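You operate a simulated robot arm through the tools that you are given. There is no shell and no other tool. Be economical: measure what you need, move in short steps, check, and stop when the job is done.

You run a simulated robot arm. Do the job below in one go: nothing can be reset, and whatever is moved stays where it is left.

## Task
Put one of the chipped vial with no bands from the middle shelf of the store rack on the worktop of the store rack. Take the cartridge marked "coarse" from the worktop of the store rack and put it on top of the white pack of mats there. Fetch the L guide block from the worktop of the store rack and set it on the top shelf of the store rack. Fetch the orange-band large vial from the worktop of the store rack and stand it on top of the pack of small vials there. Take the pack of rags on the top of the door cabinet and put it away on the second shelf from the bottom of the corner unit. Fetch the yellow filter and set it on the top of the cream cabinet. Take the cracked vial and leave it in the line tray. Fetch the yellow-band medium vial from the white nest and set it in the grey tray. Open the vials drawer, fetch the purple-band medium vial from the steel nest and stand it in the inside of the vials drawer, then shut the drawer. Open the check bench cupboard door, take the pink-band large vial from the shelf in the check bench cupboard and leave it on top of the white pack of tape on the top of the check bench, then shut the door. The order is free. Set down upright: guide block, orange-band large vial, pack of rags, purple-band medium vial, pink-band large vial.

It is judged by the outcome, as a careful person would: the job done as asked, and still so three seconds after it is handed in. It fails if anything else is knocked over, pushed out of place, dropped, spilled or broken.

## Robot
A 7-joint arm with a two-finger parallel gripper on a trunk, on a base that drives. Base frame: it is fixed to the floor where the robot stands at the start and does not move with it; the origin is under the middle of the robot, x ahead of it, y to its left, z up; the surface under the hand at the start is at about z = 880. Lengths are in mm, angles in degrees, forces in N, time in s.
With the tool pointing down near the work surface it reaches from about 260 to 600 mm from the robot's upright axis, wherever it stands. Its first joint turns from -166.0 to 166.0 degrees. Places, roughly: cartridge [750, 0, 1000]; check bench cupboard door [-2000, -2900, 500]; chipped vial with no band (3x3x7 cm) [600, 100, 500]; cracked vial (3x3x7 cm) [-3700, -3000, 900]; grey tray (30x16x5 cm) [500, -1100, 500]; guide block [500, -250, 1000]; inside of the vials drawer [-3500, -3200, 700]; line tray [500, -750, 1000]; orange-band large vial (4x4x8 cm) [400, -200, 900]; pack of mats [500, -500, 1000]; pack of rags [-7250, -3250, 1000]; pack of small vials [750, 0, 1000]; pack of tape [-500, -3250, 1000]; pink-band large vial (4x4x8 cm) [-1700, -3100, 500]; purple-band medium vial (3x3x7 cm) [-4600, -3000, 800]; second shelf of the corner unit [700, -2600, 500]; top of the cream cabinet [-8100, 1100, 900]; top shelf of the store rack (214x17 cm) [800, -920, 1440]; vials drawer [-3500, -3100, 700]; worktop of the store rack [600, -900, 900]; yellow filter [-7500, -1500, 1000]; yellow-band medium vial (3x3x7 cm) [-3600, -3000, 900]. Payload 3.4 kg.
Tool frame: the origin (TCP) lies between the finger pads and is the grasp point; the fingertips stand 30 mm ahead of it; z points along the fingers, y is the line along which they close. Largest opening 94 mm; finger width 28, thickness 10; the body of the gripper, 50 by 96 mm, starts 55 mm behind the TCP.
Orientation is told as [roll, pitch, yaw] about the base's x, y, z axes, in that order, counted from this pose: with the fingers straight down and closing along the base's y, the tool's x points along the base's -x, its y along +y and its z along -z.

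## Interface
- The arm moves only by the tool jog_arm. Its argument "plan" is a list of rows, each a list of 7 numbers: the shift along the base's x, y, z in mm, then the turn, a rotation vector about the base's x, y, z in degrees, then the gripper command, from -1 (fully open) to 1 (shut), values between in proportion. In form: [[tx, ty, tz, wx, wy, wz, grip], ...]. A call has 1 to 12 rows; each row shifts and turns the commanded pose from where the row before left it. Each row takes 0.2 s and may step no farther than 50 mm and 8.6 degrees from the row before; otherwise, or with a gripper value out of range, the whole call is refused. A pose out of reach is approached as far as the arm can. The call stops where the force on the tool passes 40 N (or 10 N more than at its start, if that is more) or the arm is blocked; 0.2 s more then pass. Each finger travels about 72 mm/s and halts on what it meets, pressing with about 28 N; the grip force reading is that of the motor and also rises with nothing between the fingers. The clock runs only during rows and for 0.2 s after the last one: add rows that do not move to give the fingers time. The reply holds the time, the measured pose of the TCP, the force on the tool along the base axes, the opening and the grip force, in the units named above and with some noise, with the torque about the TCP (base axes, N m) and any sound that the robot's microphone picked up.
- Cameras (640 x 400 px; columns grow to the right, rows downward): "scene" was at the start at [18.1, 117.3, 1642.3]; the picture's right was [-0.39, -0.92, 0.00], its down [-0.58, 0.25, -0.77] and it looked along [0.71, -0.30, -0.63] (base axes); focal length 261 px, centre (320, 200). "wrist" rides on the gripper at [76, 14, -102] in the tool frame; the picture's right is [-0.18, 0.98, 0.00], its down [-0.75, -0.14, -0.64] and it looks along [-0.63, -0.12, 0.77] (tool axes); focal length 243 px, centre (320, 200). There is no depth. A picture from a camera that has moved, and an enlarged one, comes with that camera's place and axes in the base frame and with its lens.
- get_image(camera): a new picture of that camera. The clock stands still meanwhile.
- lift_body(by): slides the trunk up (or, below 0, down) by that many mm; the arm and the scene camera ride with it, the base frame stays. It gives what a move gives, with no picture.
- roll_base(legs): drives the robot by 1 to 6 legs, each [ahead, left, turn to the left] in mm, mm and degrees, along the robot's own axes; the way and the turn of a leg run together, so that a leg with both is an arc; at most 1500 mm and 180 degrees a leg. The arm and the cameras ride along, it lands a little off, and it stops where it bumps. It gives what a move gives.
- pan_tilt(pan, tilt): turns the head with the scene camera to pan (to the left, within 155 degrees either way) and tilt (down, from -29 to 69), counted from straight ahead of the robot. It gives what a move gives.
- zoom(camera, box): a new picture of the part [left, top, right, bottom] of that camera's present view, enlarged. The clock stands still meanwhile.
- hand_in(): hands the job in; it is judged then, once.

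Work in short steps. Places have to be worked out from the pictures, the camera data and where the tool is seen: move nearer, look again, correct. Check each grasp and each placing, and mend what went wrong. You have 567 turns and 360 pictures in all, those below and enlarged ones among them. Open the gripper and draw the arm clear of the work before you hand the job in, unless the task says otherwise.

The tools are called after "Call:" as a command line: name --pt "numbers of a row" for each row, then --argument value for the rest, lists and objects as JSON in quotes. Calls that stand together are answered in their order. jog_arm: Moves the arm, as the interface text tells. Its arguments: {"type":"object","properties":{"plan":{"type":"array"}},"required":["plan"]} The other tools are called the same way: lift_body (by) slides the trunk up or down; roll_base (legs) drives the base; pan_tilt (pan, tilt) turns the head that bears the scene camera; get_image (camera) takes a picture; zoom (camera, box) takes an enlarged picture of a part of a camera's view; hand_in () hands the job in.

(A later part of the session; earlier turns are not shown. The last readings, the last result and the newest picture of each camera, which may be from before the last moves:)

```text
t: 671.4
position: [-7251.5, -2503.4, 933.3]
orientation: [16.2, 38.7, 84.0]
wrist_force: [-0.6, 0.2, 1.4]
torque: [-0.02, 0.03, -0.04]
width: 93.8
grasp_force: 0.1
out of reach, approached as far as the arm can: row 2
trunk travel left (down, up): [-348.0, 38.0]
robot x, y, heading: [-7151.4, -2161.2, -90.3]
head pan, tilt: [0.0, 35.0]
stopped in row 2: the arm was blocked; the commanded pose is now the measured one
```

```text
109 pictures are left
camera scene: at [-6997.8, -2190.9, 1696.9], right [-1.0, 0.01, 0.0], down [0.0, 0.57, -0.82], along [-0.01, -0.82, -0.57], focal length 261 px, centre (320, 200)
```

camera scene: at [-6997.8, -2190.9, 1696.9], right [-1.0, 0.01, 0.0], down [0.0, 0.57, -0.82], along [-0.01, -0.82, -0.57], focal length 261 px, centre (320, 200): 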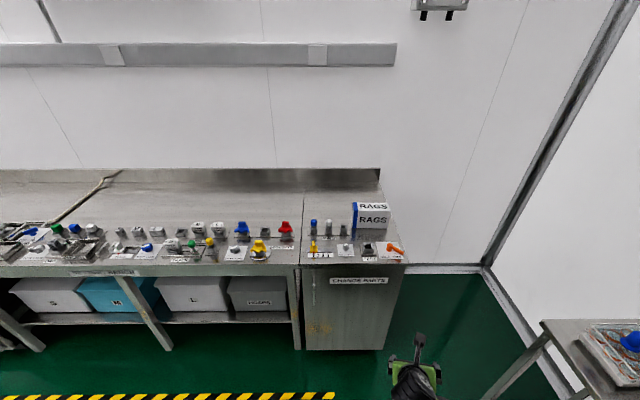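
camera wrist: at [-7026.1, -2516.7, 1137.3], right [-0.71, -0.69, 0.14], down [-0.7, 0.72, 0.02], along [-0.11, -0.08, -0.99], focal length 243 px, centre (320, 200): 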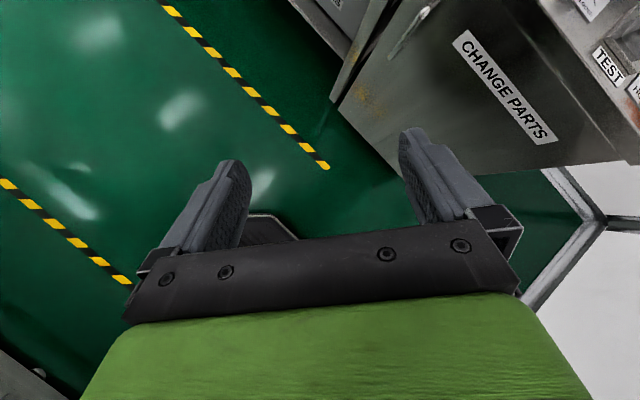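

Progress. I keep extending and levelling in smaller steps.

Call:
jog_arm --pt "0 -20 5 -4 0 0 -1" --pt "0 -20 5 -4 0 0 -1" --pt "0 -20 5 -4 0 0 -1" --pt "0 -20 5 -4 0 0 -1" --pt "0 -20 0 0 -4 0 -1" --pt "0 -20 0 0 -4 0 -1" --pt "0 0 0 0 -4 0 -1" --pt "0 0 0 0 0 0 -1"

Call:
get_image --camera "scene"

```text
t: 673.2
position: [-7247.6, -2614.4, 957.5]
orientation: [-4.8, 51.6, 67.6]
wrist_force: [0.5, 0.6, -0.5]
torque: [0.01, -0.02, 0.02]
width: 94.1
grasp_force: 0.2
out of reach, approached as far as the arm can: row 6, 7
trunk travel left (down, up): [-348.0, 38.0]
robot x, y, heading: [-7152.0, -2154.5, -90.4]
head pan, tilt: [0.0, 35.0]
```

```text
108 pictures are left
camera scene: at [-6999.3, -2189.1, 1697.0], right [-1.0, 0.01, 0.0], down [0.0, 0.57, -0.82], along [-0.01, -0.82, -0.57], focal length 261 px, centre (320, 200)
```

scene: 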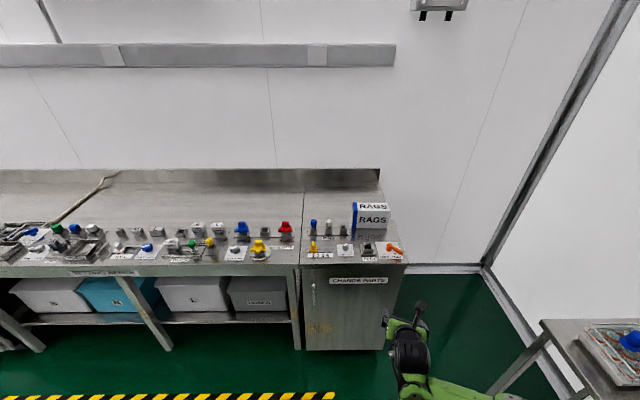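

Call:
jog_arm --pt "15 -35 10 0 0 4 -1" --pt "15 -35 10 0 0 4 -1" --pt "15 -30 10 0 0 4 -1" --pt "15 0 0 0 0 5 -1" --pt "15 0 0 0 0 5 -1" --pt "0 0 0 0 0 0 -1"

Call:
jog_arm --pt "0 0 10 8 0 0 -1" --pt "0 0 10 8 0 0 -1" --pt "0 0 10 8 0 0 -1" --pt "0 0 10 8 0 0 -1" --pt "0 0 10 8 0 0 -1" --pt "0 0 0 8 0 0 -1" --pt "0 0 0 3.5 0 0 -1" --pt "0 0 0 0 0 0 -1"

Call:
get_image --camera "scene"

```text
t: 674.6
position: [-7121.4, -2642.8, 1039.8]
orientation: [-5.8, 51.2, 88.6]
wrist_force: [0.2, 0.0, -0.8]
torque: [0.05, 0.0, -0.01]
width: 93.8
grasp_force: 0.2
out of reach, approached as far as the arm can: row 1, 2, 3, 4, 5
trunk travel left (down, up): [-348.0, 38.0]
robot x, y, heading: [-7150.0, -2155.8, -90.4]
head pan, tilt: [0.0, 35.0]
```

```text
t: 676.4
position: [-7119.8, -2641.9, 1036.1]
orientation: [-5.8, 43.6, 88.8]
wrist_force: [0.3, 0.1, -0.3]
torque: [0.02, -0.01, 0.0]
width: 94.1
grasp_force: 0.1
out of reach, approached as far as the arm can: row 1, 2, 3, 4, 5, 6, 7
trunk travel left (down, up): [-348.0, 38.0]
robot x, y, heading: [-7150.1, -2156.7, -90.5]
head pan, tilt: [0.0, 35.0]
```

```text
107 pictures are left
camera scene: at [-6999.4, -2188.8, 1697.0], right [-1.0, 0.01, 0.0], down [0.0, 0.57, -0.82], along [-0.01, -0.82, -0.57], focal length 261 px, centre (320, 200)
```

scene: 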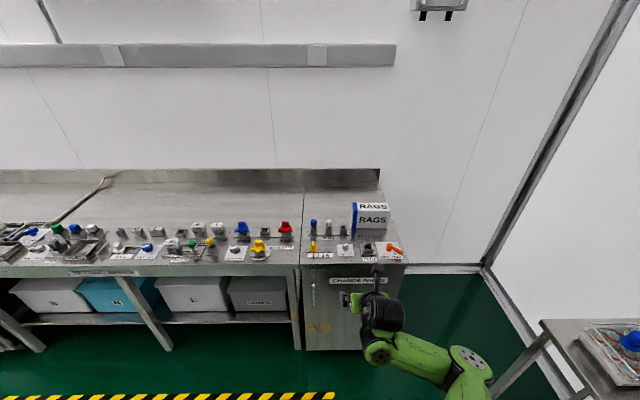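

The camera-up branch can't go steeper than ~45°. I use the roll-90 route as before: level the hand, roll −90°, then point down (fingers closing along y).

Call:
jog_arm --pt "0 0 0 -6 0 0 -1" --pt "0 0 0 -7 0 0 -1" --pt "0 0 0 -7 0 0 -1" --pt "0 0 0 -7 0 0 -1" --pt "0 0 0 0 0 0 -1"

```text
t: 677.6
position: [-7123.1, -2641.7, 1036.1]
orientation: [-7.7, 70.6, 87.3]
wrist_force: [-0.2, -0.4, 0.1]
torque: [0.01, 0.01, 0.01]
width: 93.9
grasp_force: 0.1
trunk travel left (down, up): [-348.0, 38.0]
robot x, y, heading: [-7152.9, -2160.0, -90.7]
head pan, tilt: [0.0, 35.0]
```

Call:
jog_arm --pt "0 0 0 0 7.9 3 -1" --pt "0 0 0 0 7.9 3 -1" --pt "0 0 0 0 7.9 3 -1" --pt "0 0 0 0 7.9 3 -1" --pt "0 0 0 0 7.9 3 -1" --pt "0 0 0 0 7.9 3 -1" --pt "0 0 0 0 7.9 3 -1" --pt "0 0 0 0 7.9 3 -1" --pt "0 0 0 0 7.9 3 -1" --pt "0 0 0 0 7.9 3 -1"

Call:
jog_arm --pt "0 5 10 8.5 0 0 -1" --pt "0 5 10 8.5 0 0 -1" --pt "0 5 10 8.5 0 0 -1" --pt "0 5 10 8.5 0 0 -1" --pt "0 5 10 8.5 0 0 -1" --pt "0 5 10 8.5 0 0 -1" --pt "0 5 10 8.5 0 0 -1" --pt "0 5 10 8.5 0 0 -1" --pt "0 0 0 0 0 0 -1"

Call:
get_image --camera "scene"

```text
t: 679.8
position: [-7112.4, -2647.2, 1034.6]
orientation: [64.3, 6.2, 179.0]
wrist_force: [0.1, -0.2, -0.3]
torque: [0.01, 0.0, 0.0]
width: 93.9
grasp_force: 0.1
out of reach, approached as far as the arm can: row 3
trunk travel left (down, up): [-348.0, 38.0]
robot x, y, heading: [-7149.0, -2158.6, -90.3]
head pan, tilt: [0.0, 35.0]
```

```text
t: 681.8
position: [-7114.3, -2617.4, 985.4]
orientation: [36.7, 5.3, 176.1]
wrist_force: [-0.6, 0.2, -0.2]
torque: [0.01, 0.03, 0.01]
width: 93.8
grasp_force: 0.1
out of reach, approached as far as the arm can: row 3, 4, 5, 6, 7, 8
trunk travel left (down, up): [-348.0, 38.0]
robot x, y, heading: [-7150.4, -2155.0, -90.5]
head pan, tilt: [0.0, 35.0]
```

```text
106 pictures are left
camera scene: at [-6999.4, -2188.8, 1697.1], right [-1.0, 0.01, 0.0], down [0.0, 0.57, -0.82], along [-0.01, -0.82, -0.57], focal length 261 px, centre (320, 200)
```

scene: 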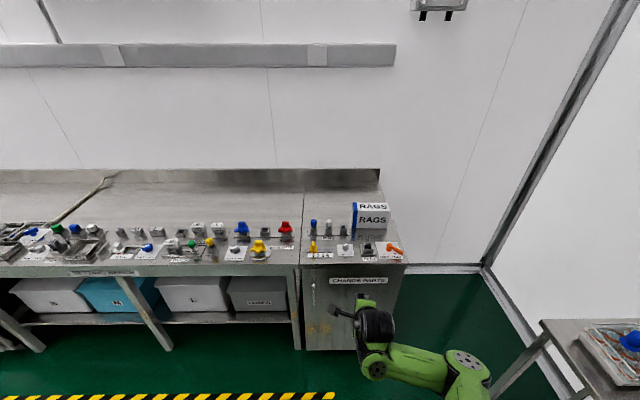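

I extend the arm further first, then pitch down.

Call:
jog_arm --pt "0 -30 20 -5 0 0 -1" --pt "0 -40 20 -5 0 0 -1" --pt "0 -40 20 -5 0 0 -1" --pt "0 -30 20 0 0 0 -1" --pt "0 0 0 0 0 0 -1"

Call:
jog_arm --pt "0 0 10 8 0 0 -1" --pt "0 0 10 8 0 0 -1" --pt "0 0 10 8 0 0 -1" --pt "0 0 10 8 0 0 -1" --pt "0 0 10 8 0 0 -1" --pt "0 5 0 8 0 0 -1" --pt "0 5 0 4 0 0 -1" --pt "0 0 0 0 0 0 -1"

Call:
get_image --camera "scene"

```text
t: 683.0
position: [-7099.8, -2722.0, 1095.1]
orientation: [51.7, 6.1, 177.5]
wrist_force: [-0.3, 0.6, 0.2]
torque: [0.0, 0.02, 0.01]
width: 94.1
grasp_force: 0.1
out of reach, approached as far as the arm can: row 1, 2, 3, 4
trunk travel left (down, up): [-348.0, 38.0]
robot x, y, heading: [-7149.2, -2158.3, -90.5]
head pan, tilt: [0.0, 35.0]
```

```text
t: 684.8
position: [-7088.1, -2749.2, 1115.9]
orientation: [35.9, 5.2, 176.0]
wrist_force: [0.1, 0.1, 0.7]
torque: [0.0, 0.01, -0.01]
width: 94.1
grasp_force: 0.0
out of reach, approached as far as the arm can: row 1, 2, 3, 4, 5, 6, 7
trunk travel left (down, up): [-348.0, 38.0]
robot x, y, heading: [-7149.5, -2160.4, -90.7]
head pan, tilt: [0.0, 35.0]
```

```text
105 pictures are left
camera scene: at [-6999.4, -2188.8, 1697.1], right [-1.0, 0.01, 0.0], down [0.0, 0.57, -0.82], along [-0.01, -0.82, -0.57], focal length 261 px, centre (320, 200)
```

scene: 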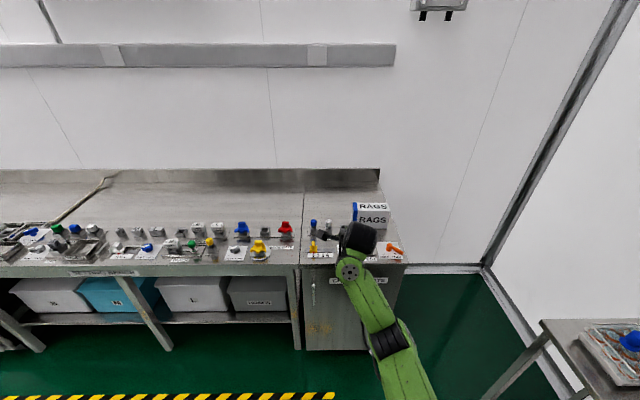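

The elbow must ride higher relative to the hand. I lower the hand well below the shoulder (in front of the bench) and retry.

Call:
lift_body --by 38

Call:
jog_arm --pt "0 20 -45 -4 0 0 -1" --pt "0 20 -45 -4 0 0 -1" --pt "0 10 -45 0 0 0 -1" --pt "0 10 -45 0 0 0 -1" --pt "0 0 -45 0 0 0 -1" --pt "0 0 -45 0 0 0 -1" --pt "0 0 -45 0 0 0 -1" --pt "0 0 0 0 0 0 -1"

Call:
jog_arm --pt "0 0 0 8 0 0 -1" --pt "0 0 0 8 0 0 -1" --pt "0 0 0 8 0 0 -1" --pt "0 0 0 8 0 0 -1" --pt "0 0 0 8 0 0 -1" --pt "0 0 0 0 0 0 -1"

Call:
get_image --camera "scene"

```text
t: 685.7
position: [-7088.3, -2749.4, 1155.0]
orientation: [35.9, 5.3, 176.1]
wrist_force: [-0.5, 0.3, -0.9]
torque: [-0.02, -0.01, 0.01]
width: 93.9
grasp_force: 0.0
trunk travel left (down, up): [-386.0, 0.0]
robot x, y, heading: [-7149.9, -2158.6, -90.2]
head pan, tilt: [0.0, 35.0]
```

```text
t: 687.5
position: [-7060.6, -2602.1, 956.4]
orientation: [44.0, 5.6, 176.7]
wrist_force: [-0.1, -0.3, -0.2]
torque: [0.01, -0.03, 0.01]
width: 94.3
grasp_force: 0.0
out of reach, approached as far as the arm can: row 1, 2, 3, 4, 5, 6, 7
trunk travel left (down, up): [-386.0, 0.0]
robot x, y, heading: [-7152.5, -2160.8, -90.8]
head pan, tilt: [0.0, 35.0]
```

```text
t: 688.9
position: [-7060.2, -2565.5, 960.1]
orientation: [28.9, 4.7, 175.5]
wrist_force: [-0.8, -0.1, -0.4]
torque: [-0.04, -0.02, 0.01]
width: 93.8
grasp_force: 0.0
out of reach, approached as far as the arm can: row 1, 2, 3, 4, 5
trunk travel left (down, up): [-386.0, 0.0]
robot x, y, heading: [-7146.8, -2157.6, -89.9]
head pan, tilt: [0.0, 35.0]
```

```text
104 pictures are left
camera scene: at [-6999.3, -2188.9, 1734.2], right [-1.0, 0.01, 0.0], down [0.0, 0.57, -0.82], along [-0.01, -0.82, -0.57], focal length 261 px, centre (320, 200)
```

scene: 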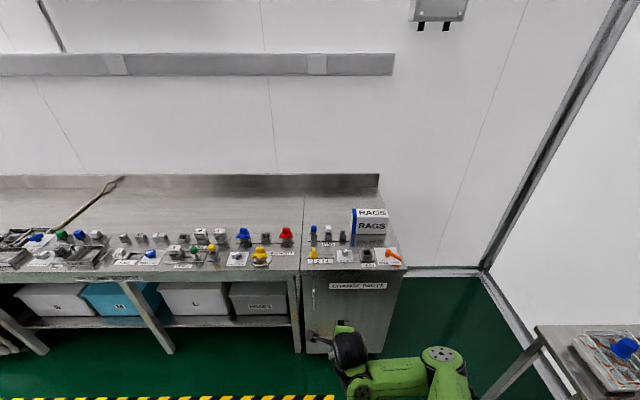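

I try continuing the roll another −90° (toward the original camera-near-robot configuration), where pointing down is natural.

Call:
jog_arm --pt "0 0 0 0 4.1 7.4 -1" --pt "0 0 0 0 4.1 7.4 -1" --pt "0 0 0 0 4.1 7.4 -1" --pt "0 0 0 0 4.1 7.4 -1" --pt "0 0 0 0 4.1 7.4 -1" --pt "0 0 0 0 4.1 7.4 -1" --pt "0 0 0 0 4.1 7.4 -1" --pt "0 0 0 0 4.1 7.4 -1" --pt "0 0 0 0 4.1 7.4 -1" --pt "0 0 0 0 4.1 7.4 -1"

Call:
jog_arm --pt "0 0 0 7 0 0 -1" --pt "0 0 0 7 0 0 -1" --pt "0 0 0 7 0 0 -1" --pt "0 0 0 7 0 0 -1" --pt "0 0 0 0 0 0 -1"

Call:
get_image --camera "scene"

```text
t: 691.1
position: [-7063.8, -2554.7, 947.1]
orientation: [6.6, -26.9, -103.0]
wrist_force: [0.9, 0.1, 0.8]
torque: [0.0, 0.0, 0.02]
width: 94.2
grasp_force: 0.0
out of reach, approached as far as the arm can: row 3, 5, 7, 9
trunk travel left (down, up): [-386.0, 0.0]
robot x, y, heading: [-7146.3, -2158.9, -90.4]
head pan, tilt: [0.0, 35.0]
```

```text
t: 692.3
position: [-7062.7, -2554.2, 947.0]
orientation: [6.6, -26.9, -103.1]
wrist_force: [0.4, 0.8, -1.1]
torque: [-0.01, -0.01, 0.02]
width: 94.1
grasp_force: 0.1
out of reach, approached as far as the arm can: row 1, 2, 3, 4
trunk travel left (down, up): [-386.0, 0.0]
robot x, y, heading: [-7148.5, -2157.9, -90.6]
head pan, tilt: [0.0, 35.0]
```

```text
103 pictures are left
camera scene: at [-6999.4, -2188.8, 1734.2], right [-1.0, 0.01, 0.0], down [0.0, 0.57, -0.82], along [-0.01, -0.82, -0.57], focal length 261 px, centre (320, 200)
```

scene: 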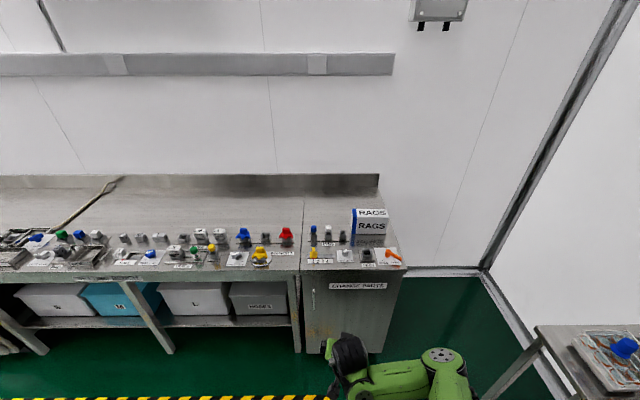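

I move the hand to the right side of the robot (as in the starting posture) to free the elbow, then try pointing down again.

Call:
jog_arm --pt "-40 0 10 0 0 0 -1" --pt "-40 0 10 0 0 0 -1" --pt "-40 0 10 0 0 0 -1" --pt "-40 0 10 0 0 0 -1" --pt "-40 0 0 0 0 0 -1" --pt "-40 0 0 0 0 0 -1" --pt "0 0 0 0 0 0 -1"

Call:
jog_arm --pt "0 0 0 7 0 0 -1" --pt "0 0 0 7 0 0 -1" --pt "0 0 0 7 0 0 -1" --pt "0 0 0 6 0 0 -1" --pt "0 0 0 0 0 0 -1"

Call:
get_image --camera "scene"

```text
t: 693.9
position: [-7215.9, -2502.3, 973.4]
orientation: [6.5, -27.0, -103.3]
wrist_force: [0.6, 0.4, 0.1]
torque: [-0.03, 0.01, -0.02]
width: 94.0
grasp_force: 0.0
out of reach, approached as far as the arm can: row 2, 3, 4, 5, 6
trunk travel left (down, up): [-386.0, 0.0]
robot x, y, heading: [-7150.5, -2159.3, -90.6]
head pan, tilt: [0.0, 35.0]
```

```text
t: 695.1
position: [-7229.5, -2471.4, 952.8]
orientation: [3.7, -21.0, -103.0]
wrist_force: [0.2, -0.4, -0.1]
torque: [0.01, -0.02, 0.01]
width: 94.1
grasp_force: 0.0
out of reach, approached as far as the arm can: row 1, 2, 3, 4
trunk travel left (down, up): [-386.0, 0.0]
robot x, y, heading: [-7149.0, -2159.7, -90.5]
head pan, tilt: [0.0, 35.0]
```

```text
102 pictures are left
camera scene: at [-6999.5, -2188.7, 1734.2], right [-1.0, 0.01, 0.0], down [0.0, 0.57, -0.82], along [-0.01, -0.82, -0.57], focal length 261 px, centre (320, 200)
```

scene: 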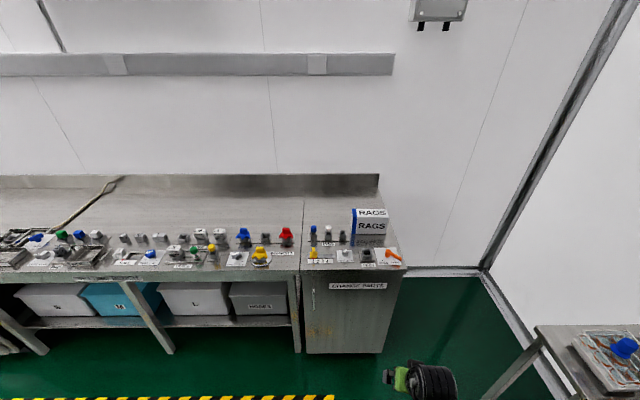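

I try stretching the arm far downward in front of the robot to flip the elbow up.

Call:
jog_arm --pt "15 -30 -30 0 0 0 -1" --pt "15 -30 -30 0 0 0 -1" --pt "10 -20 -40 0 0 0 -1" --pt "0 0 -45 0 0 0 -1" --pt "0 0 -45 0 0 0 -1" --pt "0 0 -45 0 0 0 -1" --pt "0 0 -45 0 0 0 -1" --pt "0 0 -45 0 0 0 -1" --pt "0 0 0 0 0 0 -1"

Call:
jog_arm --pt "0 0 0 7 0 0 -1" --pt "0 0 0 7 0 0 -1" --pt "0 0 0 5 0 0 -1" --pt "0 0 0 0 0 0 -1"

Call:
pan_tilt --pan -10 --tilt 60

Call:
get_image --camera "scene"

```text
t: 697.1
position: [-7232.9, -2471.0, 950.7]
orientation: [3.0, -20.9, -103.0]
wrist_force: [0.9, 0.0, 0.2]
torque: [0.04, -0.03, 0.01]
width: 94.2
grasp_force: 0.0
out of reach, approached as far as the arm can: row 1, 2, 3, 4, 5, 6, 7, 8
trunk travel left (down, up): [-386.0, 0.0]
robot x, y, heading: [-7153.0, -2156.2, -90.7]
head pan, tilt: [0.0, 35.0]
```

```text
t: 697.9
position: [-7253.9, -2472.4, 951.6]
orientation: [3.7, -21.7, -108.8]
wrist_force: [-0.8, -0.1, -0.1]
torque: [-0.01, 0.03, -0.02]
width: 93.8
grasp_force: 0.0
out of reach, approached as far as the arm can: row 1, 2, 3
trunk travel left (down, up): [-386.0, 0.0]
robot x, y, heading: [-7149.3, -2157.6, -90.2]
head pan, tilt: [0.0, 35.0]
stopped in row 4: the arm was blocked; the commanded pose is now the measured one
```

```text
t: 698.8
position: [-7253.6, -2471.9, 951.1]
orientation: [3.7, -21.5, -108.7]
wrist_force: [-0.2, -0.2, 0.2]
torque: [-0.01, 0.02, -0.01]
width: 93.9
grasp_force: 0.1
trunk travel left (down, up): [-386.0, 0.0]
robot x, y, heading: [-7153.2, -2157.8, -90.2]
head pan, tilt: [-10.0, 60.0]
```

```text
101 pictures are left
camera scene: at [-7010.9, -2166.2, 1700.0], right [-0.98, 0.18, 0.0], down [0.16, 0.85, -0.5], along [-0.09, -0.49, -0.87], focal length 261 px, centre (320, 200)
```

scene: 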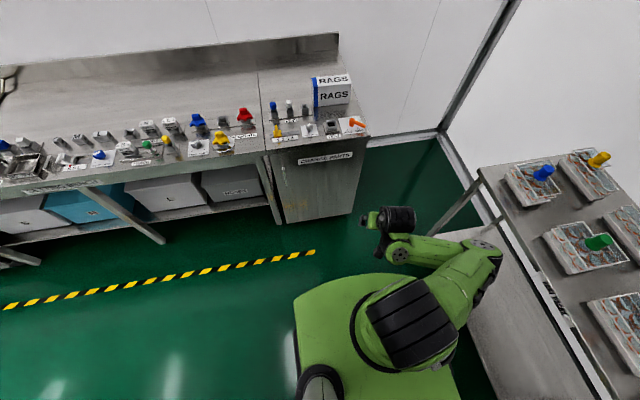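

I see the elbow sits out to the right at shoulder height. That suits a hand pointing left (east). I'll grip the pack's west end that way. First, shift east for room and roll the hand back to camera-up, keeping the arm extended.

Call:
roll_base --legs '[[0, 300, 0]]'

Call:
jog_arm --pt "25 -30 15 -6 0 0 -1" --pt "25 -35 15 -6 0 0 -1" --pt "25 -35 15 -6 0 0 -1" --pt "20 -35 10 -6 0 0 -1" --pt "0 -35 10 -6 0 0 -1" --pt "0 -30 10 -6 0 0 -1" --pt "0 0 0 -6 0 0 -1" --pt "0 0 0 0 0 0 -1"

```text
t: 700.8
position: [-6961.5, -2475.4, 950.0]
orientation: [3.7, -21.6, -109.1]
wrist_force: [1.0, 0.0, 0.8]
torque: [-0.04, 0.03, -0.03]
width: 93.9
grasp_force: 0.1
trunk travel left (down, up): [-386.0, 0.0]
robot x, y, heading: [-6861.6, -2161.1, -90.8]
head pan, tilt: [-10.0, 60.0]
```

```text
t: 702.6
position: [-6873.8, -2670.4, 1077.3]
orientation: [29.1, -59.6, -126.7]
wrist_force: [-0.2, 0.3, -1.0]
torque: [0.0, 0.01, 0.01]
width: 94.2
grasp_force: 0.2
out of reach, approached as far as the arm can: row 5, 6
trunk travel left (down, up): [-386.0, 0.0]
robot x, y, heading: [-6856.8, -2160.4, -90.7]
head pan, tilt: [-10.0, 60.0]
```

Call:
jog_arm --pt "0 0 0 -0.5 -7.6 -3.7 -1" --pt "0 0 0 -0.5 -7.6 -3.7 -1" --pt "0 0 0 -0.5 -7.6 -3.7 -1" --pt "0 0 0 -0.5 -7.6 -3.7 -1" --pt "0 0 0 -0.5 -7.6 -3.7 -1" --pt "0 0 0 -0.5 -7.6 -3.7 -1" --pt "0 0 0 -0.5 -7.6 -3.7 -1" --pt "0 0 0 -0.5 -7.6 -3.7 -1" --pt "0 0 0 -0.5 -7.6 -3.7 -1" --pt "0 0 0 -0.5 -7.6 -3.7 -1"

Call:
jog_arm --pt "0 0 0 -0.5 -7.6 -3.7 -1" --pt "0 0 0 -0.5 -7.6 -3.7 -1" --pt "0 0 0 -0.5 -7.6 -3.7 -1" --pt "0 0 0 -0.5 -7.6 -3.7 -1" --pt "0 0 0 -0.5 -7.6 -3.7 -1" --pt "0 0 0 -0.5 -7.6 -3.7 -1" --pt "0 0 0 -0.5 -7.6 -3.7 -1" --pt "0 0 0 -0.5 -7.6 -3.7 -1" --pt "0 0 0 -0.5 -7.6 -3.7 -1" --pt "0 0 0 -0.3 -3.8 -1.9 -1"

Call:
get_image --camera "scene"

```text
t: 704.8
position: [-6872.4, -2669.0, 1076.2]
orientation: [63.7, 9.8, 171.6]
wrist_force: [-0.2, -0.2, -0.6]
torque: [0.06, 0.02, -0.02]
width: 94.2
grasp_force: 0.0
trunk travel left (down, up): [-386.0, 0.0]
robot x, y, heading: [-6857.6, -2162.2, -90.7]
head pan, tilt: [-10.0, 60.0]
```

```text
t: 707.0
position: [-6872.4, -2670.6, 1077.0]
orientation: [-2.5, 64.4, 83.4]
wrist_force: [0.5, -0.2, 0.7]
torque: [0.03, -0.02, 0.03]
width: 94.2
grasp_force: 0.1
trunk travel left (down, up): [-386.0, 0.0]
robot x, y, heading: [-6860.6, -2159.1, -90.6]
head pan, tilt: [-10.0, 60.0]
```

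```text
100 pictures are left
camera scene: at [-6718.9, -2169.3, 1699.9], right [-0.98, 0.18, 0.0], down [0.16, 0.85, -0.5], along [-0.09, -0.49, -0.87], focal length 261 px, centre (320, 200)
```

scene: 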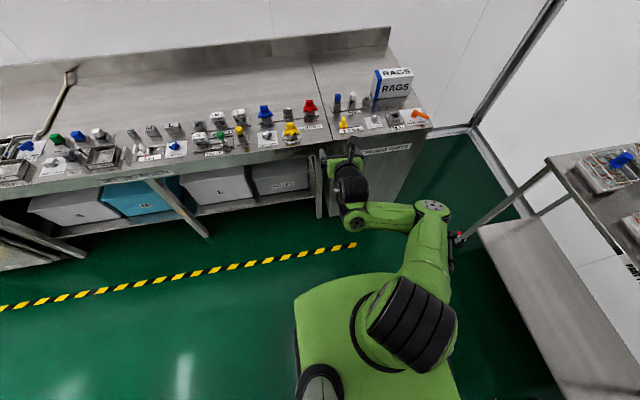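

Good, fully reachable again. Now rotate the hand to point east, about the TCP.

Call:
jog_arm --pt "0 0 0 0 0 8.5 -1" --pt "0 0 0 0 0 8.5 -1" --pt "0 0 0 0 0 8.5 -1" --pt "0 0 0 0 0 8.5 -1" --pt "0 0 0 0 0 8.5 -1" --pt "0 0 0 0 0 8.5 -1"

Call:
jog_arm --pt "0 0 0 0 0 8.5 -1" --pt "0 0 0 0 0 8.5 -1" --pt "0 0 0 0 0 8.5 -1" --pt "0 0 0 0 0 8.5 -1" --pt "0 0 0 0 0 8.5 -1" --pt "0 0 0 0 0 3 -1" --pt "0 0 0 0 0 0 -1"

Call:
get_image --camera "scene"

```text
t: 708.4
position: [-6710.7, -2575.8, 1174.5]
orientation: [1.9, 61.2, 130.6]
wrist_force: [0.0, 0.8, 0.0]
torque: [0.05, 0.01, -0.01]
width: 94.1
grasp_force: 0.1
out of reach, approached as far as the arm can: row 1, 2, 3, 4, 5, 6
trunk travel left (down, up): [-386.0, 0.0]
robot x, y, heading: [-6855.4, -2162.4, -90.7]
head pan, tilt: [-10.0, 60.0]
```

```text
t: 710.0
position: [-6682.0, -2557.9, 1151.1]
orientation: [7.9, 56.7, 142.2]
wrist_force: [-0.3, -0.3, -0.1]
torque: [0.03, 0.03, -0.01]
width: 93.8
grasp_force: 0.1
out of reach, approached as far as the arm can: row 1, 2, 3, 4, 5, 6
trunk travel left (down, up): [-386.0, 0.0]
robot x, y, heading: [-6856.8, -2159.1, -90.6]
head pan, tilt: [-10.0, 60.0]
```

```text
99 pictures are left
camera scene: at [-6719.0, -2169.3, 1699.9], right [-0.98, 0.18, 0.0], down [0.16, 0.85, -0.5], along [-0.09, -0.49, -0.87], focal length 261 px, centre (320, 200)
```

scene: 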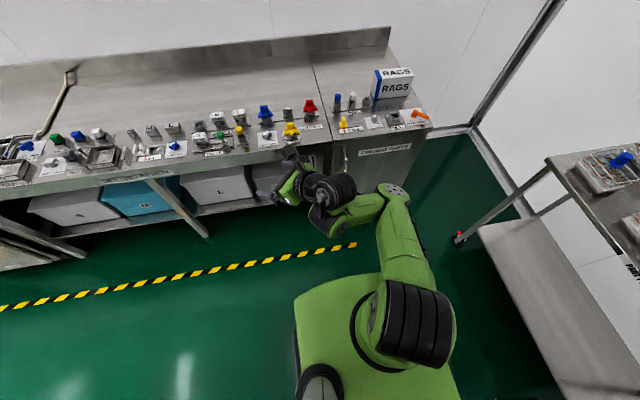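

The flange joint is at its limit in camera-up. In camera-below there's room, and with a ~35° pitch the camera isn't lower than the fingers. I roll the hand −180° here.

Call:
jog_arm --pt "0 0 0 -4.8 5.2 4.6 -1" --pt "0 0 0 -4.8 5.2 4.6 -1" --pt "0 0 0 -4.8 5.2 4.6 -1" --pt "0 0 0 -4.8 5.2 4.6 -1" --pt "0 0 0 -4.8 5.2 4.6 -1" --pt "0 0 0 -4.8 5.2 4.6 -1" --pt "0 0 0 -4.8 5.2 4.6 -1" --pt "0 0 0 -4.8 5.2 4.6 -1" --pt "0 0 0 -4.8 5.2 4.6 -1" --pt "0 0 0 -4.8 5.2 4.6 -1" --pt "0 0 0 -4.8 5.2 4.6 -1"

Call:
jog_arm --pt "0 0 0 -4.8 5.2 4.6 -1" --pt "0 0 0 -4.8 5.2 4.6 -1" --pt "0 0 0 -4.8 5.2 4.6 -1" --pt "0 0 0 -4.8 5.2 4.6 -1" --pt "0 0 0 -4.8 5.2 4.6 -1" --pt "0 0 0 -4.8 5.2 4.6 -1" --pt "0 0 0 -4.8 5.2 4.6 -1" --pt "0 0 0 -4.8 5.2 4.6 -1" --pt "0 0 0 -4.8 5.2 4.6 -1" --pt "0 0 0 -4.8 5.2 4.6 -1"

```text
t: 712.4
position: [-6672.5, -2549.2, 1141.3]
orientation: [54.8, -6.6, -131.6]
wrist_force: [0.5, -0.5, -0.9]
torque: [-0.02, 0.0, -0.04]
width: 93.9
grasp_force: 0.2
out of reach, approached as far as the arm can: row 1, 3, 5, 7
trunk travel left (down, up): [-386.0, 0.0]
robot x, y, heading: [-6856.3, -2162.0, -90.6]
head pan, tilt: [-10.0, 60.0]
```

```text
t: 714.6
position: [-6618.7, -2531.4, 1127.9]
orientation: [-6.7, -55.8, -42.3]
wrist_force: [0.5, 0.1, 0.7]
torque: [0.02, 0.0, -0.02]
width: 94.0
grasp_force: 0.1
out of reach, approached as far as the arm can: row 7, 8, 9, 10
trunk travel left (down, up): [-386.0, 0.0]
robot x, y, heading: [-6858.0, -2158.2, -90.7]
head pan, tilt: [-10.0, 60.0]
```

Call:
jog_arm --pt "-15 -30 -10 0 0 4 -1" --pt "-15 -30 -10 0 0 4 -1" --pt "-15 -30 -10 0 0 4 -1" --pt "-15 -30 -10 0 0 5 -1" --pt "-15 -25 0 0 0 5 -1" --pt "-15 -20 0 0 0 6 -1" --pt "-10 0 0 0 0 6 -1" --pt "0 0 0 0 0 6 -1" --pt "0 0 0 0 0 6 -1" --pt "0 0 0 0 0 4 -1"

Call:
get_image --camera "scene"

```text
t: 716.8
position: [-6555.8, -2395.1, 1005.8]
orientation: [-6.0, -55.8, 7.9]
wrist_force: [-0.1, 0.0, -0.6]
torque: [0.0, -0.01, -0.02]
width: 94.3
grasp_force: 0.0
out of reach, approached as far as the arm can: row 1, 2, 3, 4, 5, 6
trunk travel left (down, up): [-386.0, 0.0]
robot x, y, heading: [-6861.5, -2157.5, -90.7]
head pan, tilt: [-10.0, 60.0]
```

```text
98 pictures are left
camera scene: at [-6719.3, -2169.5, 1700.0], right [-0.98, 0.18, 0.0], down [0.16, 0.85, -0.5], along [-0.09, -0.49, -0.87], focal length 261 px, centre (320, 200)
```

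scene: 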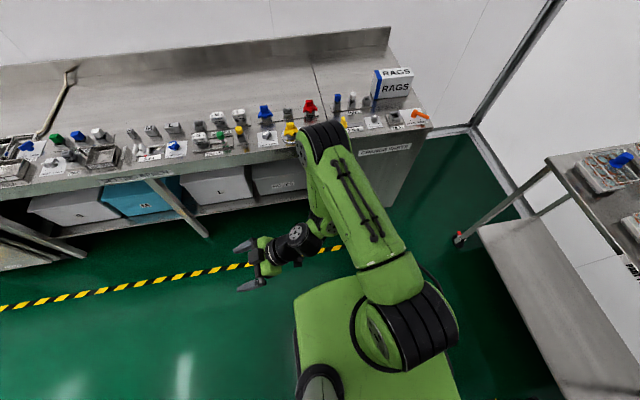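

The elbow has flipped up and the hand now points east. I try moving it outward (south) in this posture.

Call:
jog_arm --pt "-20 -35 10 0 0 0 -1" --pt "-20 -35 10 0 0 0 -1" --pt "-20 -35 10 0 0 0 -1" --pt "-20 -35 0 0 0 0 -1" --pt "-20 -35 0 0 0 0 -1" --pt "-20 -35 0 0 0 0 -1" --pt "-20 -35 0 0 0 0 -1" --pt "0 0 0 0 0 0 -1"

Call:
get_image --camera "scene"

```text
t: 718.6
position: [-6695.5, -2640.0, 1036.3]
orientation: [-6.0, -55.8, 7.7]
wrist_force: [0.0, 0.2, -0.5]
torque: [0.01, 0.02, 0.01]
width: 94.0
grasp_force: 0.1
trunk travel left (down, up): [-386.0, 0.0]
robot x, y, heading: [-6856.7, -2160.2, -90.8]
head pan, tilt: [-10.0, 60.0]
```

```text
97 pictures are left
camera scene: at [-6718.4, -2168.6, 1699.9], right [-0.98, 0.18, 0.0], down [0.16, 0.85, -0.5], along [-0.09, -0.49, -0.87], focal length 261 px, centre (320, 200)
```

scene: 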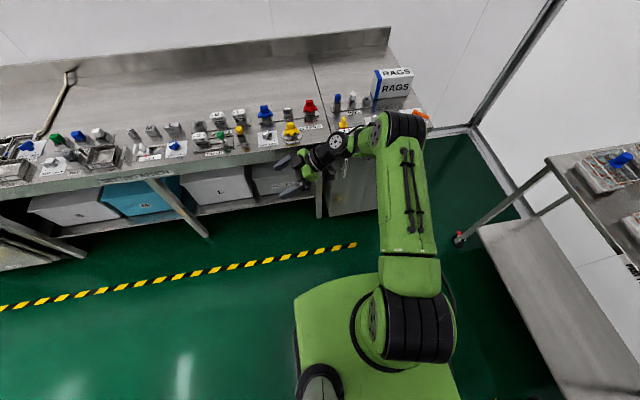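

Reachable and flexible. I square the hand's yaw/roll, shift it right relative to the base and a little further out.

Call:
jog_arm --pt "-20 -10 0 0 0 -7.7 -1" --pt "-25 -10 0 6 0 0 -1" --pt "-25 -10 0 0 0 0 -1" --pt "-25 -10 0 0 0 0 -1" --pt "0 -20 0 0 0 0 -1" --pt "0 0 0 0 0 0 -1"

Call:
get_image --camera "wrist"

```text
t: 720.0
position: [-6793.9, -2699.5, 1037.1]
orientation: [4.4, -55.2, -8.6]
wrist_force: [-0.4, 0.8, 0.8]
torque: [-0.04, 0.0, -0.04]
width: 93.9
grasp_force: 0.0
trunk travel left (down, up): [-386.0, 0.0]
robot x, y, heading: [-6857.4, -2162.7, -90.6]
head pan, tilt: [-10.0, 60.0]
```

```text
96 pictures are left
camera wrist: at [-6920.4, -2674.0, 1034.0], right [0.19, 0.96, 0.2], down [-0.12, -0.18, 0.98], along [0.97, -0.21, 0.08], focal length 243 px, centre (320, 200)
```

wrist: 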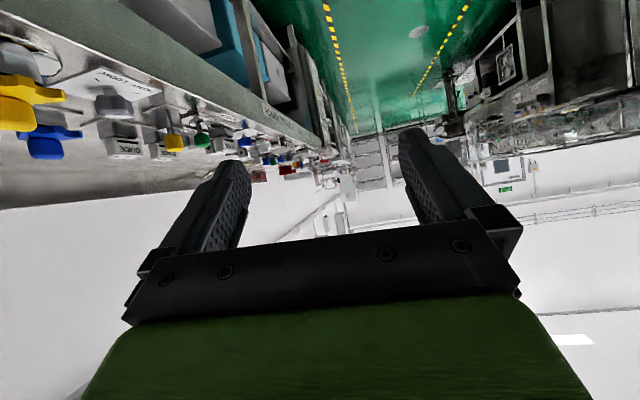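

I fine-tune the orientation, raise a bit, and drive to the pack's west end.

Call:
jog_arm --pt "0 0 25 -2.5 0 5 -1" --pt "0 0 25 0 0 0 -1"

Call:
roll_base --legs '[[0, -560, 0.6], [410, 0, 0]]'

Call:
pan_tilt --pan 0 --tilt 40

Call:
get_image --camera "scene"

```text
t: 720.6
position: [-6791.1, -2701.6, 1088.3]
orientation: [0.0, -55.5, 0.1]
wrist_force: [-0.1, -0.1, -0.1]
torque: [0.0, 0.01, 0.02]
width: 93.9
grasp_force: 0.0
trunk travel left (down, up): [-386.0, 0.0]
robot x, y, heading: [-6859.8, -2160.5, -90.5]
head pan, tilt: [-10.0, 60.0]
```

```text
t: 726.0
position: [-7347.3, -3115.2, 1087.1]
orientation: [0.1, -55.6, 0.9]
wrist_force: [0.6, -0.9, -0.5]
torque: [-0.02, -0.03, 0.02]
width: 94.0
grasp_force: 0.1
trunk travel left (down, up): [-386.0, 0.0]
robot x, y, heading: [-7421.9, -2573.6, -89.8]
head pan, tilt: [-10.0, 60.0]
```

```text
t: 726.9
position: [-7346.0, -3114.9, 1087.6]
orientation: [0.1, -55.5, 1.0]
wrist_force: [-0.1, -1.2, -0.1]
torque: [0.01, -0.01, -0.03]
width: 94.2
grasp_force: 0.0
trunk travel left (down, up): [-386.0, 0.0]
robot x, y, heading: [-7422.4, -2574.2, -89.8]
head pan, tilt: [0.0, 40.0]
```

```text
95 pictures are left
camera scene: at [-7272.0, -2600.0, 1726.6], right [-1.0, -0.01, 0.0], down [0.0, 0.64, -0.77], along [0.01, -0.77, -0.64], focal length 261 px, centre (320, 200)
```

scene: 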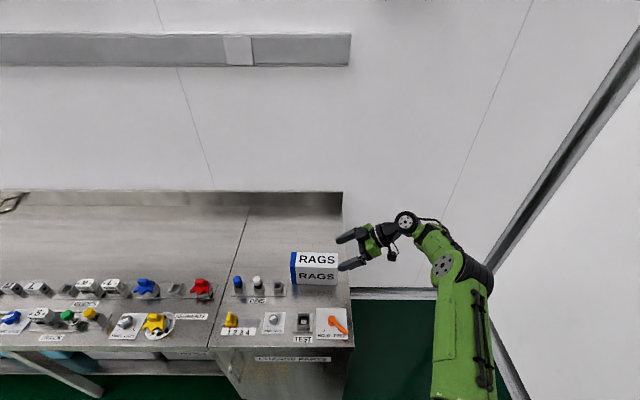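

Call:
zoom --camera "scene" --box '[270, 220, 430, 310]'

```text
4.00 times, centred on (350, 265) of scene
camera zoom: at [-7272.0, -2600.0, 1726.6], right [-1.0, -0.01, 0.0], down [0.0, 0.64, -0.77], along [0.01, -0.77, -0.64], focal length 1043 px, centre (200, -60)
```

zoom: 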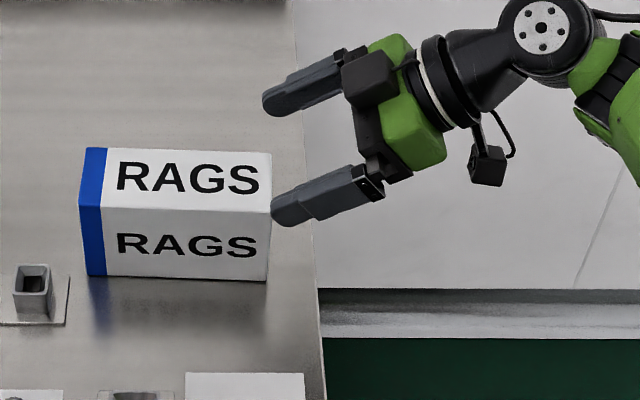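

Pack: x -7324…-7161, y centre -3162, top 987. I lower the trunk for reach (keeping the hand high), nudge ahead, and align above the west end.

Call:
jog_arm --pt "-12 0 40 0 0 0 -1" --pt "-12 0 40 0 0 0 -1"

Call:
lift_body --by -120

Call:
roll_base --legs '[[20, 0, 0]]'

Call:
jog_arm --pt "0 -15 0 0 0 -1 -1" --pt "0 -12 0 0 0 0 -1" --pt "0 0 0 0 0 0 -1"

Call:
zoom --camera "scene" --box '[270, 200, 430, 300]'

```text
t: 727.5
position: [-7370.2, -3113.2, 1169.2]
orientation: [0.2, -55.5, 1.0]
wrist_force: [0.4, -0.6, 0.0]
torque: [0.01, 0.0, -0.01]
width: 94.3
grasp_force: 0.1
trunk travel left (down, up): [-386.0, 0.0]
robot x, y, heading: [-7421.6, -2576.0, -89.6]
head pan, tilt: [0.0, 40.0]
```

```text
t: 729.0
position: [-7368.4, -3113.9, 1049.2]
orientation: [0.0, -55.5, 1.0]
wrist_force: [0.5, 0.8, 0.7]
torque: [0.0, -0.01, 0.01]
width: 94.3
grasp_force: 0.1
trunk travel left (down, up): [-266.0, 120.0]
robot x, y, heading: [-7420.0, -2572.8, -89.5]
head pan, tilt: [0.0, 40.0]
```

```text
t: 729.8
position: [-7368.8, -3134.1, 1048.1]
orientation: [0.1, -55.5, 1.0]
wrist_force: [0.4, -0.5, -0.3]
torque: [-0.02, -0.01, 0.04]
width: 93.9
grasp_force: 0.0
trunk travel left (down, up): [-266.0, 120.0]
robot x, y, heading: [-7421.5, -2594.9, -89.8]
head pan, tilt: [0.0, 40.0]
```

```text
t: 730.5
position: [-7369.2, -3159.5, 1047.6]
orientation: [0.2, -55.5, -0.1]
wrist_force: [1.2, -0.2, -0.3]
torque: [0.03, 0.02, 0.04]
width: 94.0
grasp_force: 0.0
trunk travel left (down, up): [-266.0, 120.0]
robot x, y, heading: [-7420.9, -2592.7, -89.8]
head pan, tilt: [0.0, 40.0]
```

```text
4.00 times, centred on (350, 250) of scene
camera zoom: at [-7271.9, -2619.7, 1606.6], right [-1.0, -0.01, 0.0], down [0.0, 0.64, -0.77], along [0.01, -0.77, -0.64], focal length 1043 px, centre (200, 0)
```

zoom: 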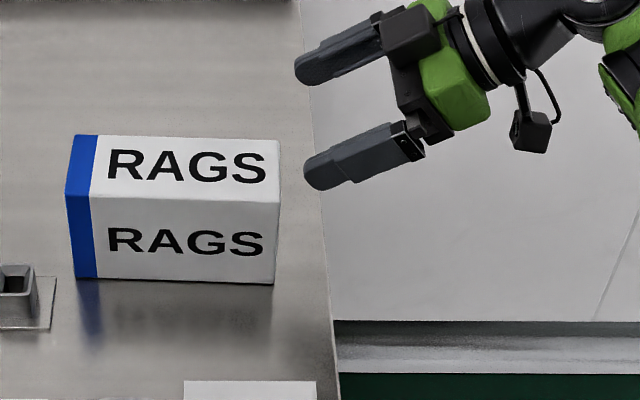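

Aligned (pack centre y≈-3158). I come down and in along the tool axis around the pack's end.

Call:
jog_arm --pt "0 0 -38 0 0 0 -1" --pt "22 0 -15 0 0 0 -1" --pt "22 0 -15 0 0 0 -1" --pt "20 0 -14 0 0 0 -1" --pt "16 0 -12 0 0 0 -1" --pt "0 0 0 0 0 0 -1"

Call:
zoom --camera "scene" --box '[270, 200, 430, 300]'

```text
t: 732.0
position: [-7287.8, -3159.3, 952.1]
orientation: [0.1, -55.5, -0.2]
wrist_force: [0.4, -0.5, 0.0]
torque: [-0.01, 0.02, -0.05]
width: 94.0
grasp_force: 0.0
trunk travel left (down, up): [-266.0, 120.0]
robot x, y, heading: [-7421.3, -2593.9, -89.4]
head pan, tilt: [0.0, 40.0]
```

```text
4.00 times, centred on (350, 250) of scene
camera zoom: at [-7272.0, -2620.1, 1606.6], right [-1.0, -0.01, 0.0], down [0.0, 0.64, -0.77], along [0.01, -0.77, -0.64], focal length 1043 px, centre (200, 0)
```

zoom: 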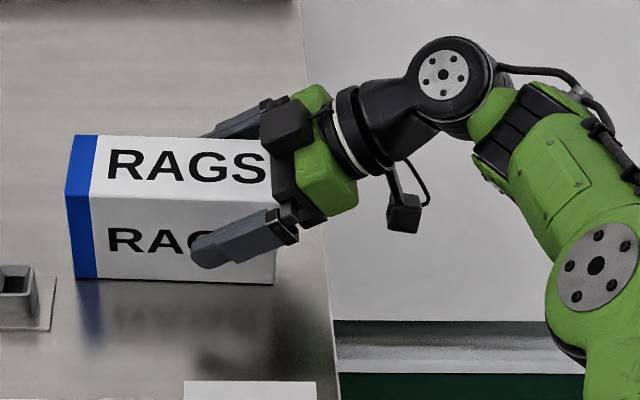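

Fingers straddle the end nicely. I close.

Call:
jog_arm --pt "0 0 0 0 0 0 -0.6" --pt "0 0 0 0 0 0 -0.2" --pt "0 0 0 0 0 0 1" --pt "0 0 0 0 0 0 1" --pt "0 0 0 0 0 0 1" --pt "0 0 0 0 0 0 1"

Call:
jog_arm --pt "0 0 10 0 0 0 1" --pt "0 0 20 0 0 0 1" --pt "0 0 40 0 0 0 1" --pt "0 0 0 0 0 0 1"

Call:
zoom --camera "scene" --box '[270, 180, 430, 300]'

```text
t: 733.4
position: [-7288.1, -3160.5, 952.5]
orientation: [0.0, -55.5, 0.0]
wrist_force: [-0.5, 0.5, 1.0]
torque: [0.07, 0.06, 0.05]
width: 69.3
grasp_force: 28.1
trunk travel left (down, up): [-266.0, 120.0]
robot x, y, heading: [-7423.0, -2593.7, -89.3]
head pan, tilt: [0.0, 40.0]
```

```text
t: 734.4
position: [-7285.5, -3161.3, 1022.7]
orientation: [0.3, -55.5, -0.3]
wrist_force: [0.7, -0.2, -4.2]
torque: [0.0, 0.14, -0.01]
width: 69.2
grasp_force: 28.1
trunk travel left (down, up): [-266.0, 120.0]
robot x, y, heading: [-7427.5, -2593.8, -89.5]
head pan, tilt: [0.0, 40.0]
```

```text
3.33 times, centred on (350, 240) of scene
camera zoom: at [-7271.6, -2621.3, 1606.5], right [-1.0, -0.01, 0.0], down [0.0, 0.64, -0.77], along [0.01, -0.77, -0.64], focal length 869 px, centre (220, 67)
```

zoom: 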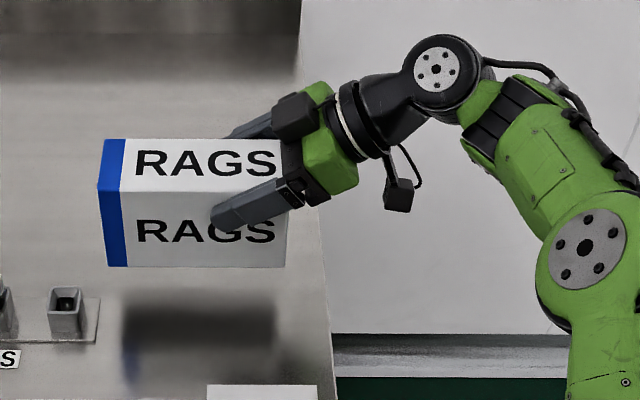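

Lifted level. I raise it more, back away from the bench, and turn the hand to point straight ahead in free space.

Call:
jog_arm --pt "0 0 40 0 0 0 1" --pt "0 0 20 0 0 0 1"

Call:
roll_base --legs '[[-400, 0, 0], [0, 500, 0]]'

Call:
jog_arm --pt "0 10 0 0 0 -7 1" --pt "0 10 0 0 0 -7 1" --pt "0 10 0 0 0 -7 1" --pt "0 10 0 0 0 -7 1" --pt "0 10 0 0 0 -7 1" --pt "0 10 0 0 0 -7 1"

Call:
get_image --camera "scene"

```text
t: 735.0
position: [-7286.7, -3162.6, 1086.0]
orientation: [0.2, -55.5, -0.1]
wrist_force: [0.2, 0.2, -1.6]
torque: [-0.01, 0.11, 0.01]
width: 69.4
grasp_force: 28.3
trunk travel left (down, up): [-266.0, 120.0]
robot x, y, heading: [-7425.5, -2595.8, -89.7]
head pan, tilt: [0.0, 40.0]
```

```text
t: 740.0
position: [-6800.3, -2751.3, 1085.3]
orientation: [0.2, -55.5, -0.3]
wrist_force: [-0.1, 0.2, -2.5]
torque: [0.02, 0.12, -0.05]
width: 69.2
grasp_force: 27.9
trunk travel left (down, up): [-266.0, 120.0]
robot x, y, heading: [-6935.5, -2184.9, -89.8]
head pan, tilt: [0.0, 40.0]
```

```text
t: 741.4
position: [-6803.0, -2689.1, 1085.1]
orientation: [-0.1, -55.5, -42.3]
wrist_force: [-0.3, -0.6, -3.1]
torque: [0.09, 0.1, -0.01]
width: 69.1
grasp_force: 28.3
trunk travel left (down, up): [-266.0, 120.0]
robot x, y, heading: [-6934.4, -2181.7, -89.9]
head pan, tilt: [0.0, 40.0]
```

```text
90 pictures are left
camera scene: at [-6782.4, -2208.6, 1606.5], right [-1.0, 0.0, 0.0], down [0.0, 0.64, -0.77], along [0.0, -0.77, -0.64], focal length 261 px, centre (320, 200)
```

scene: 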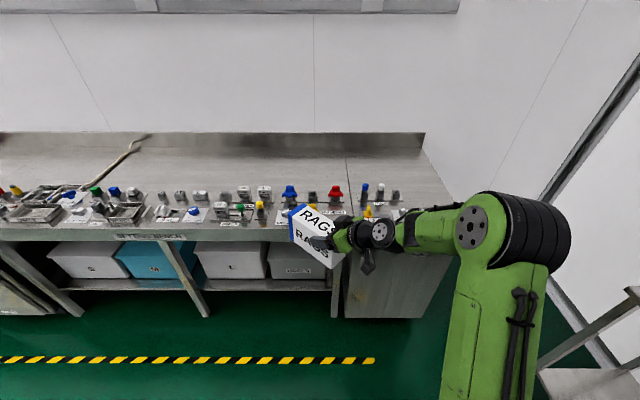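

Call:
jog_arm --pt "-15 0 0 0 0 -7 1" --pt "-15 0 0 0 0 -7 1" --pt "-15 0 0 0 0 -7 1" --pt "-15 0 0 0 0 -7 1" --pt "-15 0 0 0 0 -7 1" --pt "-15 0 0 0 0 -7 1" --pt "-10 0 0 0 0 -5.5 1" --pt "0 0 0 0 0 0 1"

Call:
roll_base --legs '[[0, 0, 90], [1500, 0, 0], [1500, 0, 0], [1500, 0, 0], [700, 0, 0]]'

Call:
get_image --camera "scene"

```text
t: 743.2
position: [-6902.8, -2690.4, 1085.0]
orientation: [0.1, -55.6, -89.8]
wrist_force: [0.7, -0.2, -3.3]
torque: [0.13, -0.01, 0.01]
width: 69.2
grasp_force: 28.5
trunk travel left (down, up): [-266.0, 120.0]
robot x, y, heading: [-6930.8, -2183.3, -89.8]
head pan, tilt: [0.0, 40.0]
```

```text
t: 772.3
position: [-1161.4, -1903.7, 1083.8]
orientation: [0.2, -55.4, 2.2]
wrist_force: [-0.3, 0.0, -3.0]
torque: [0.01, 0.16, -0.02]
width: 69.2
grasp_force: 28.0
trunk travel left (down, up): [-266.0, 120.0]
robot x, y, heading: [-1668.7, -1949.8, 2.2]
head pan, tilt: [0.0, 40.0]
```

```text
89 pictures are left
camera scene: at [-1647.3, -1802.8, 1606.5], right [0.04, -1.0, 0.0], down [-0.64, -0.03, -0.77], along [0.76, 0.03, -0.64], focal length 261 px, centre (320, 200)
```

scene: 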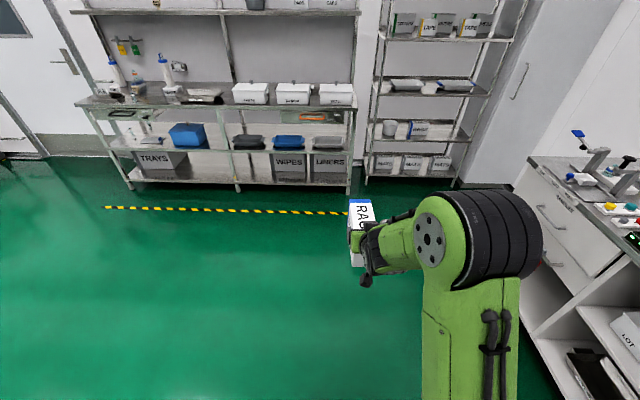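

The corner unit is in view. I zoom in on its shelves.

Call:
zoom --camera "scene" --box '[350, 0, 530, 200]'

```text
2.00 times, centred on (440, 100) of scene
camera zoom: at [-1647.3, -1802.8, 1606.5], right [0.04, -1.0, 0.0], down [-0.64, -0.03, -0.77], along [0.76, 0.03, -0.64], focal length 521 px, centre (80, 400)
```

zoom: 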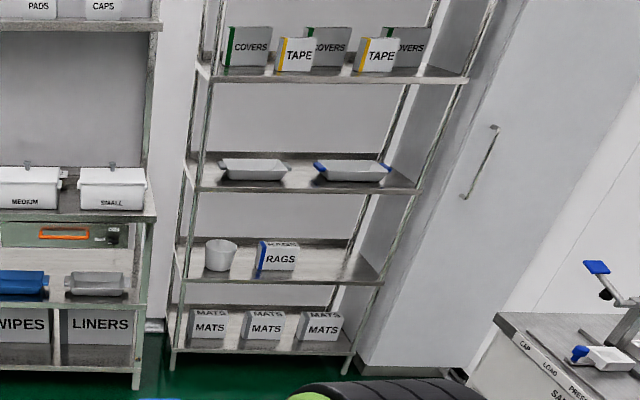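

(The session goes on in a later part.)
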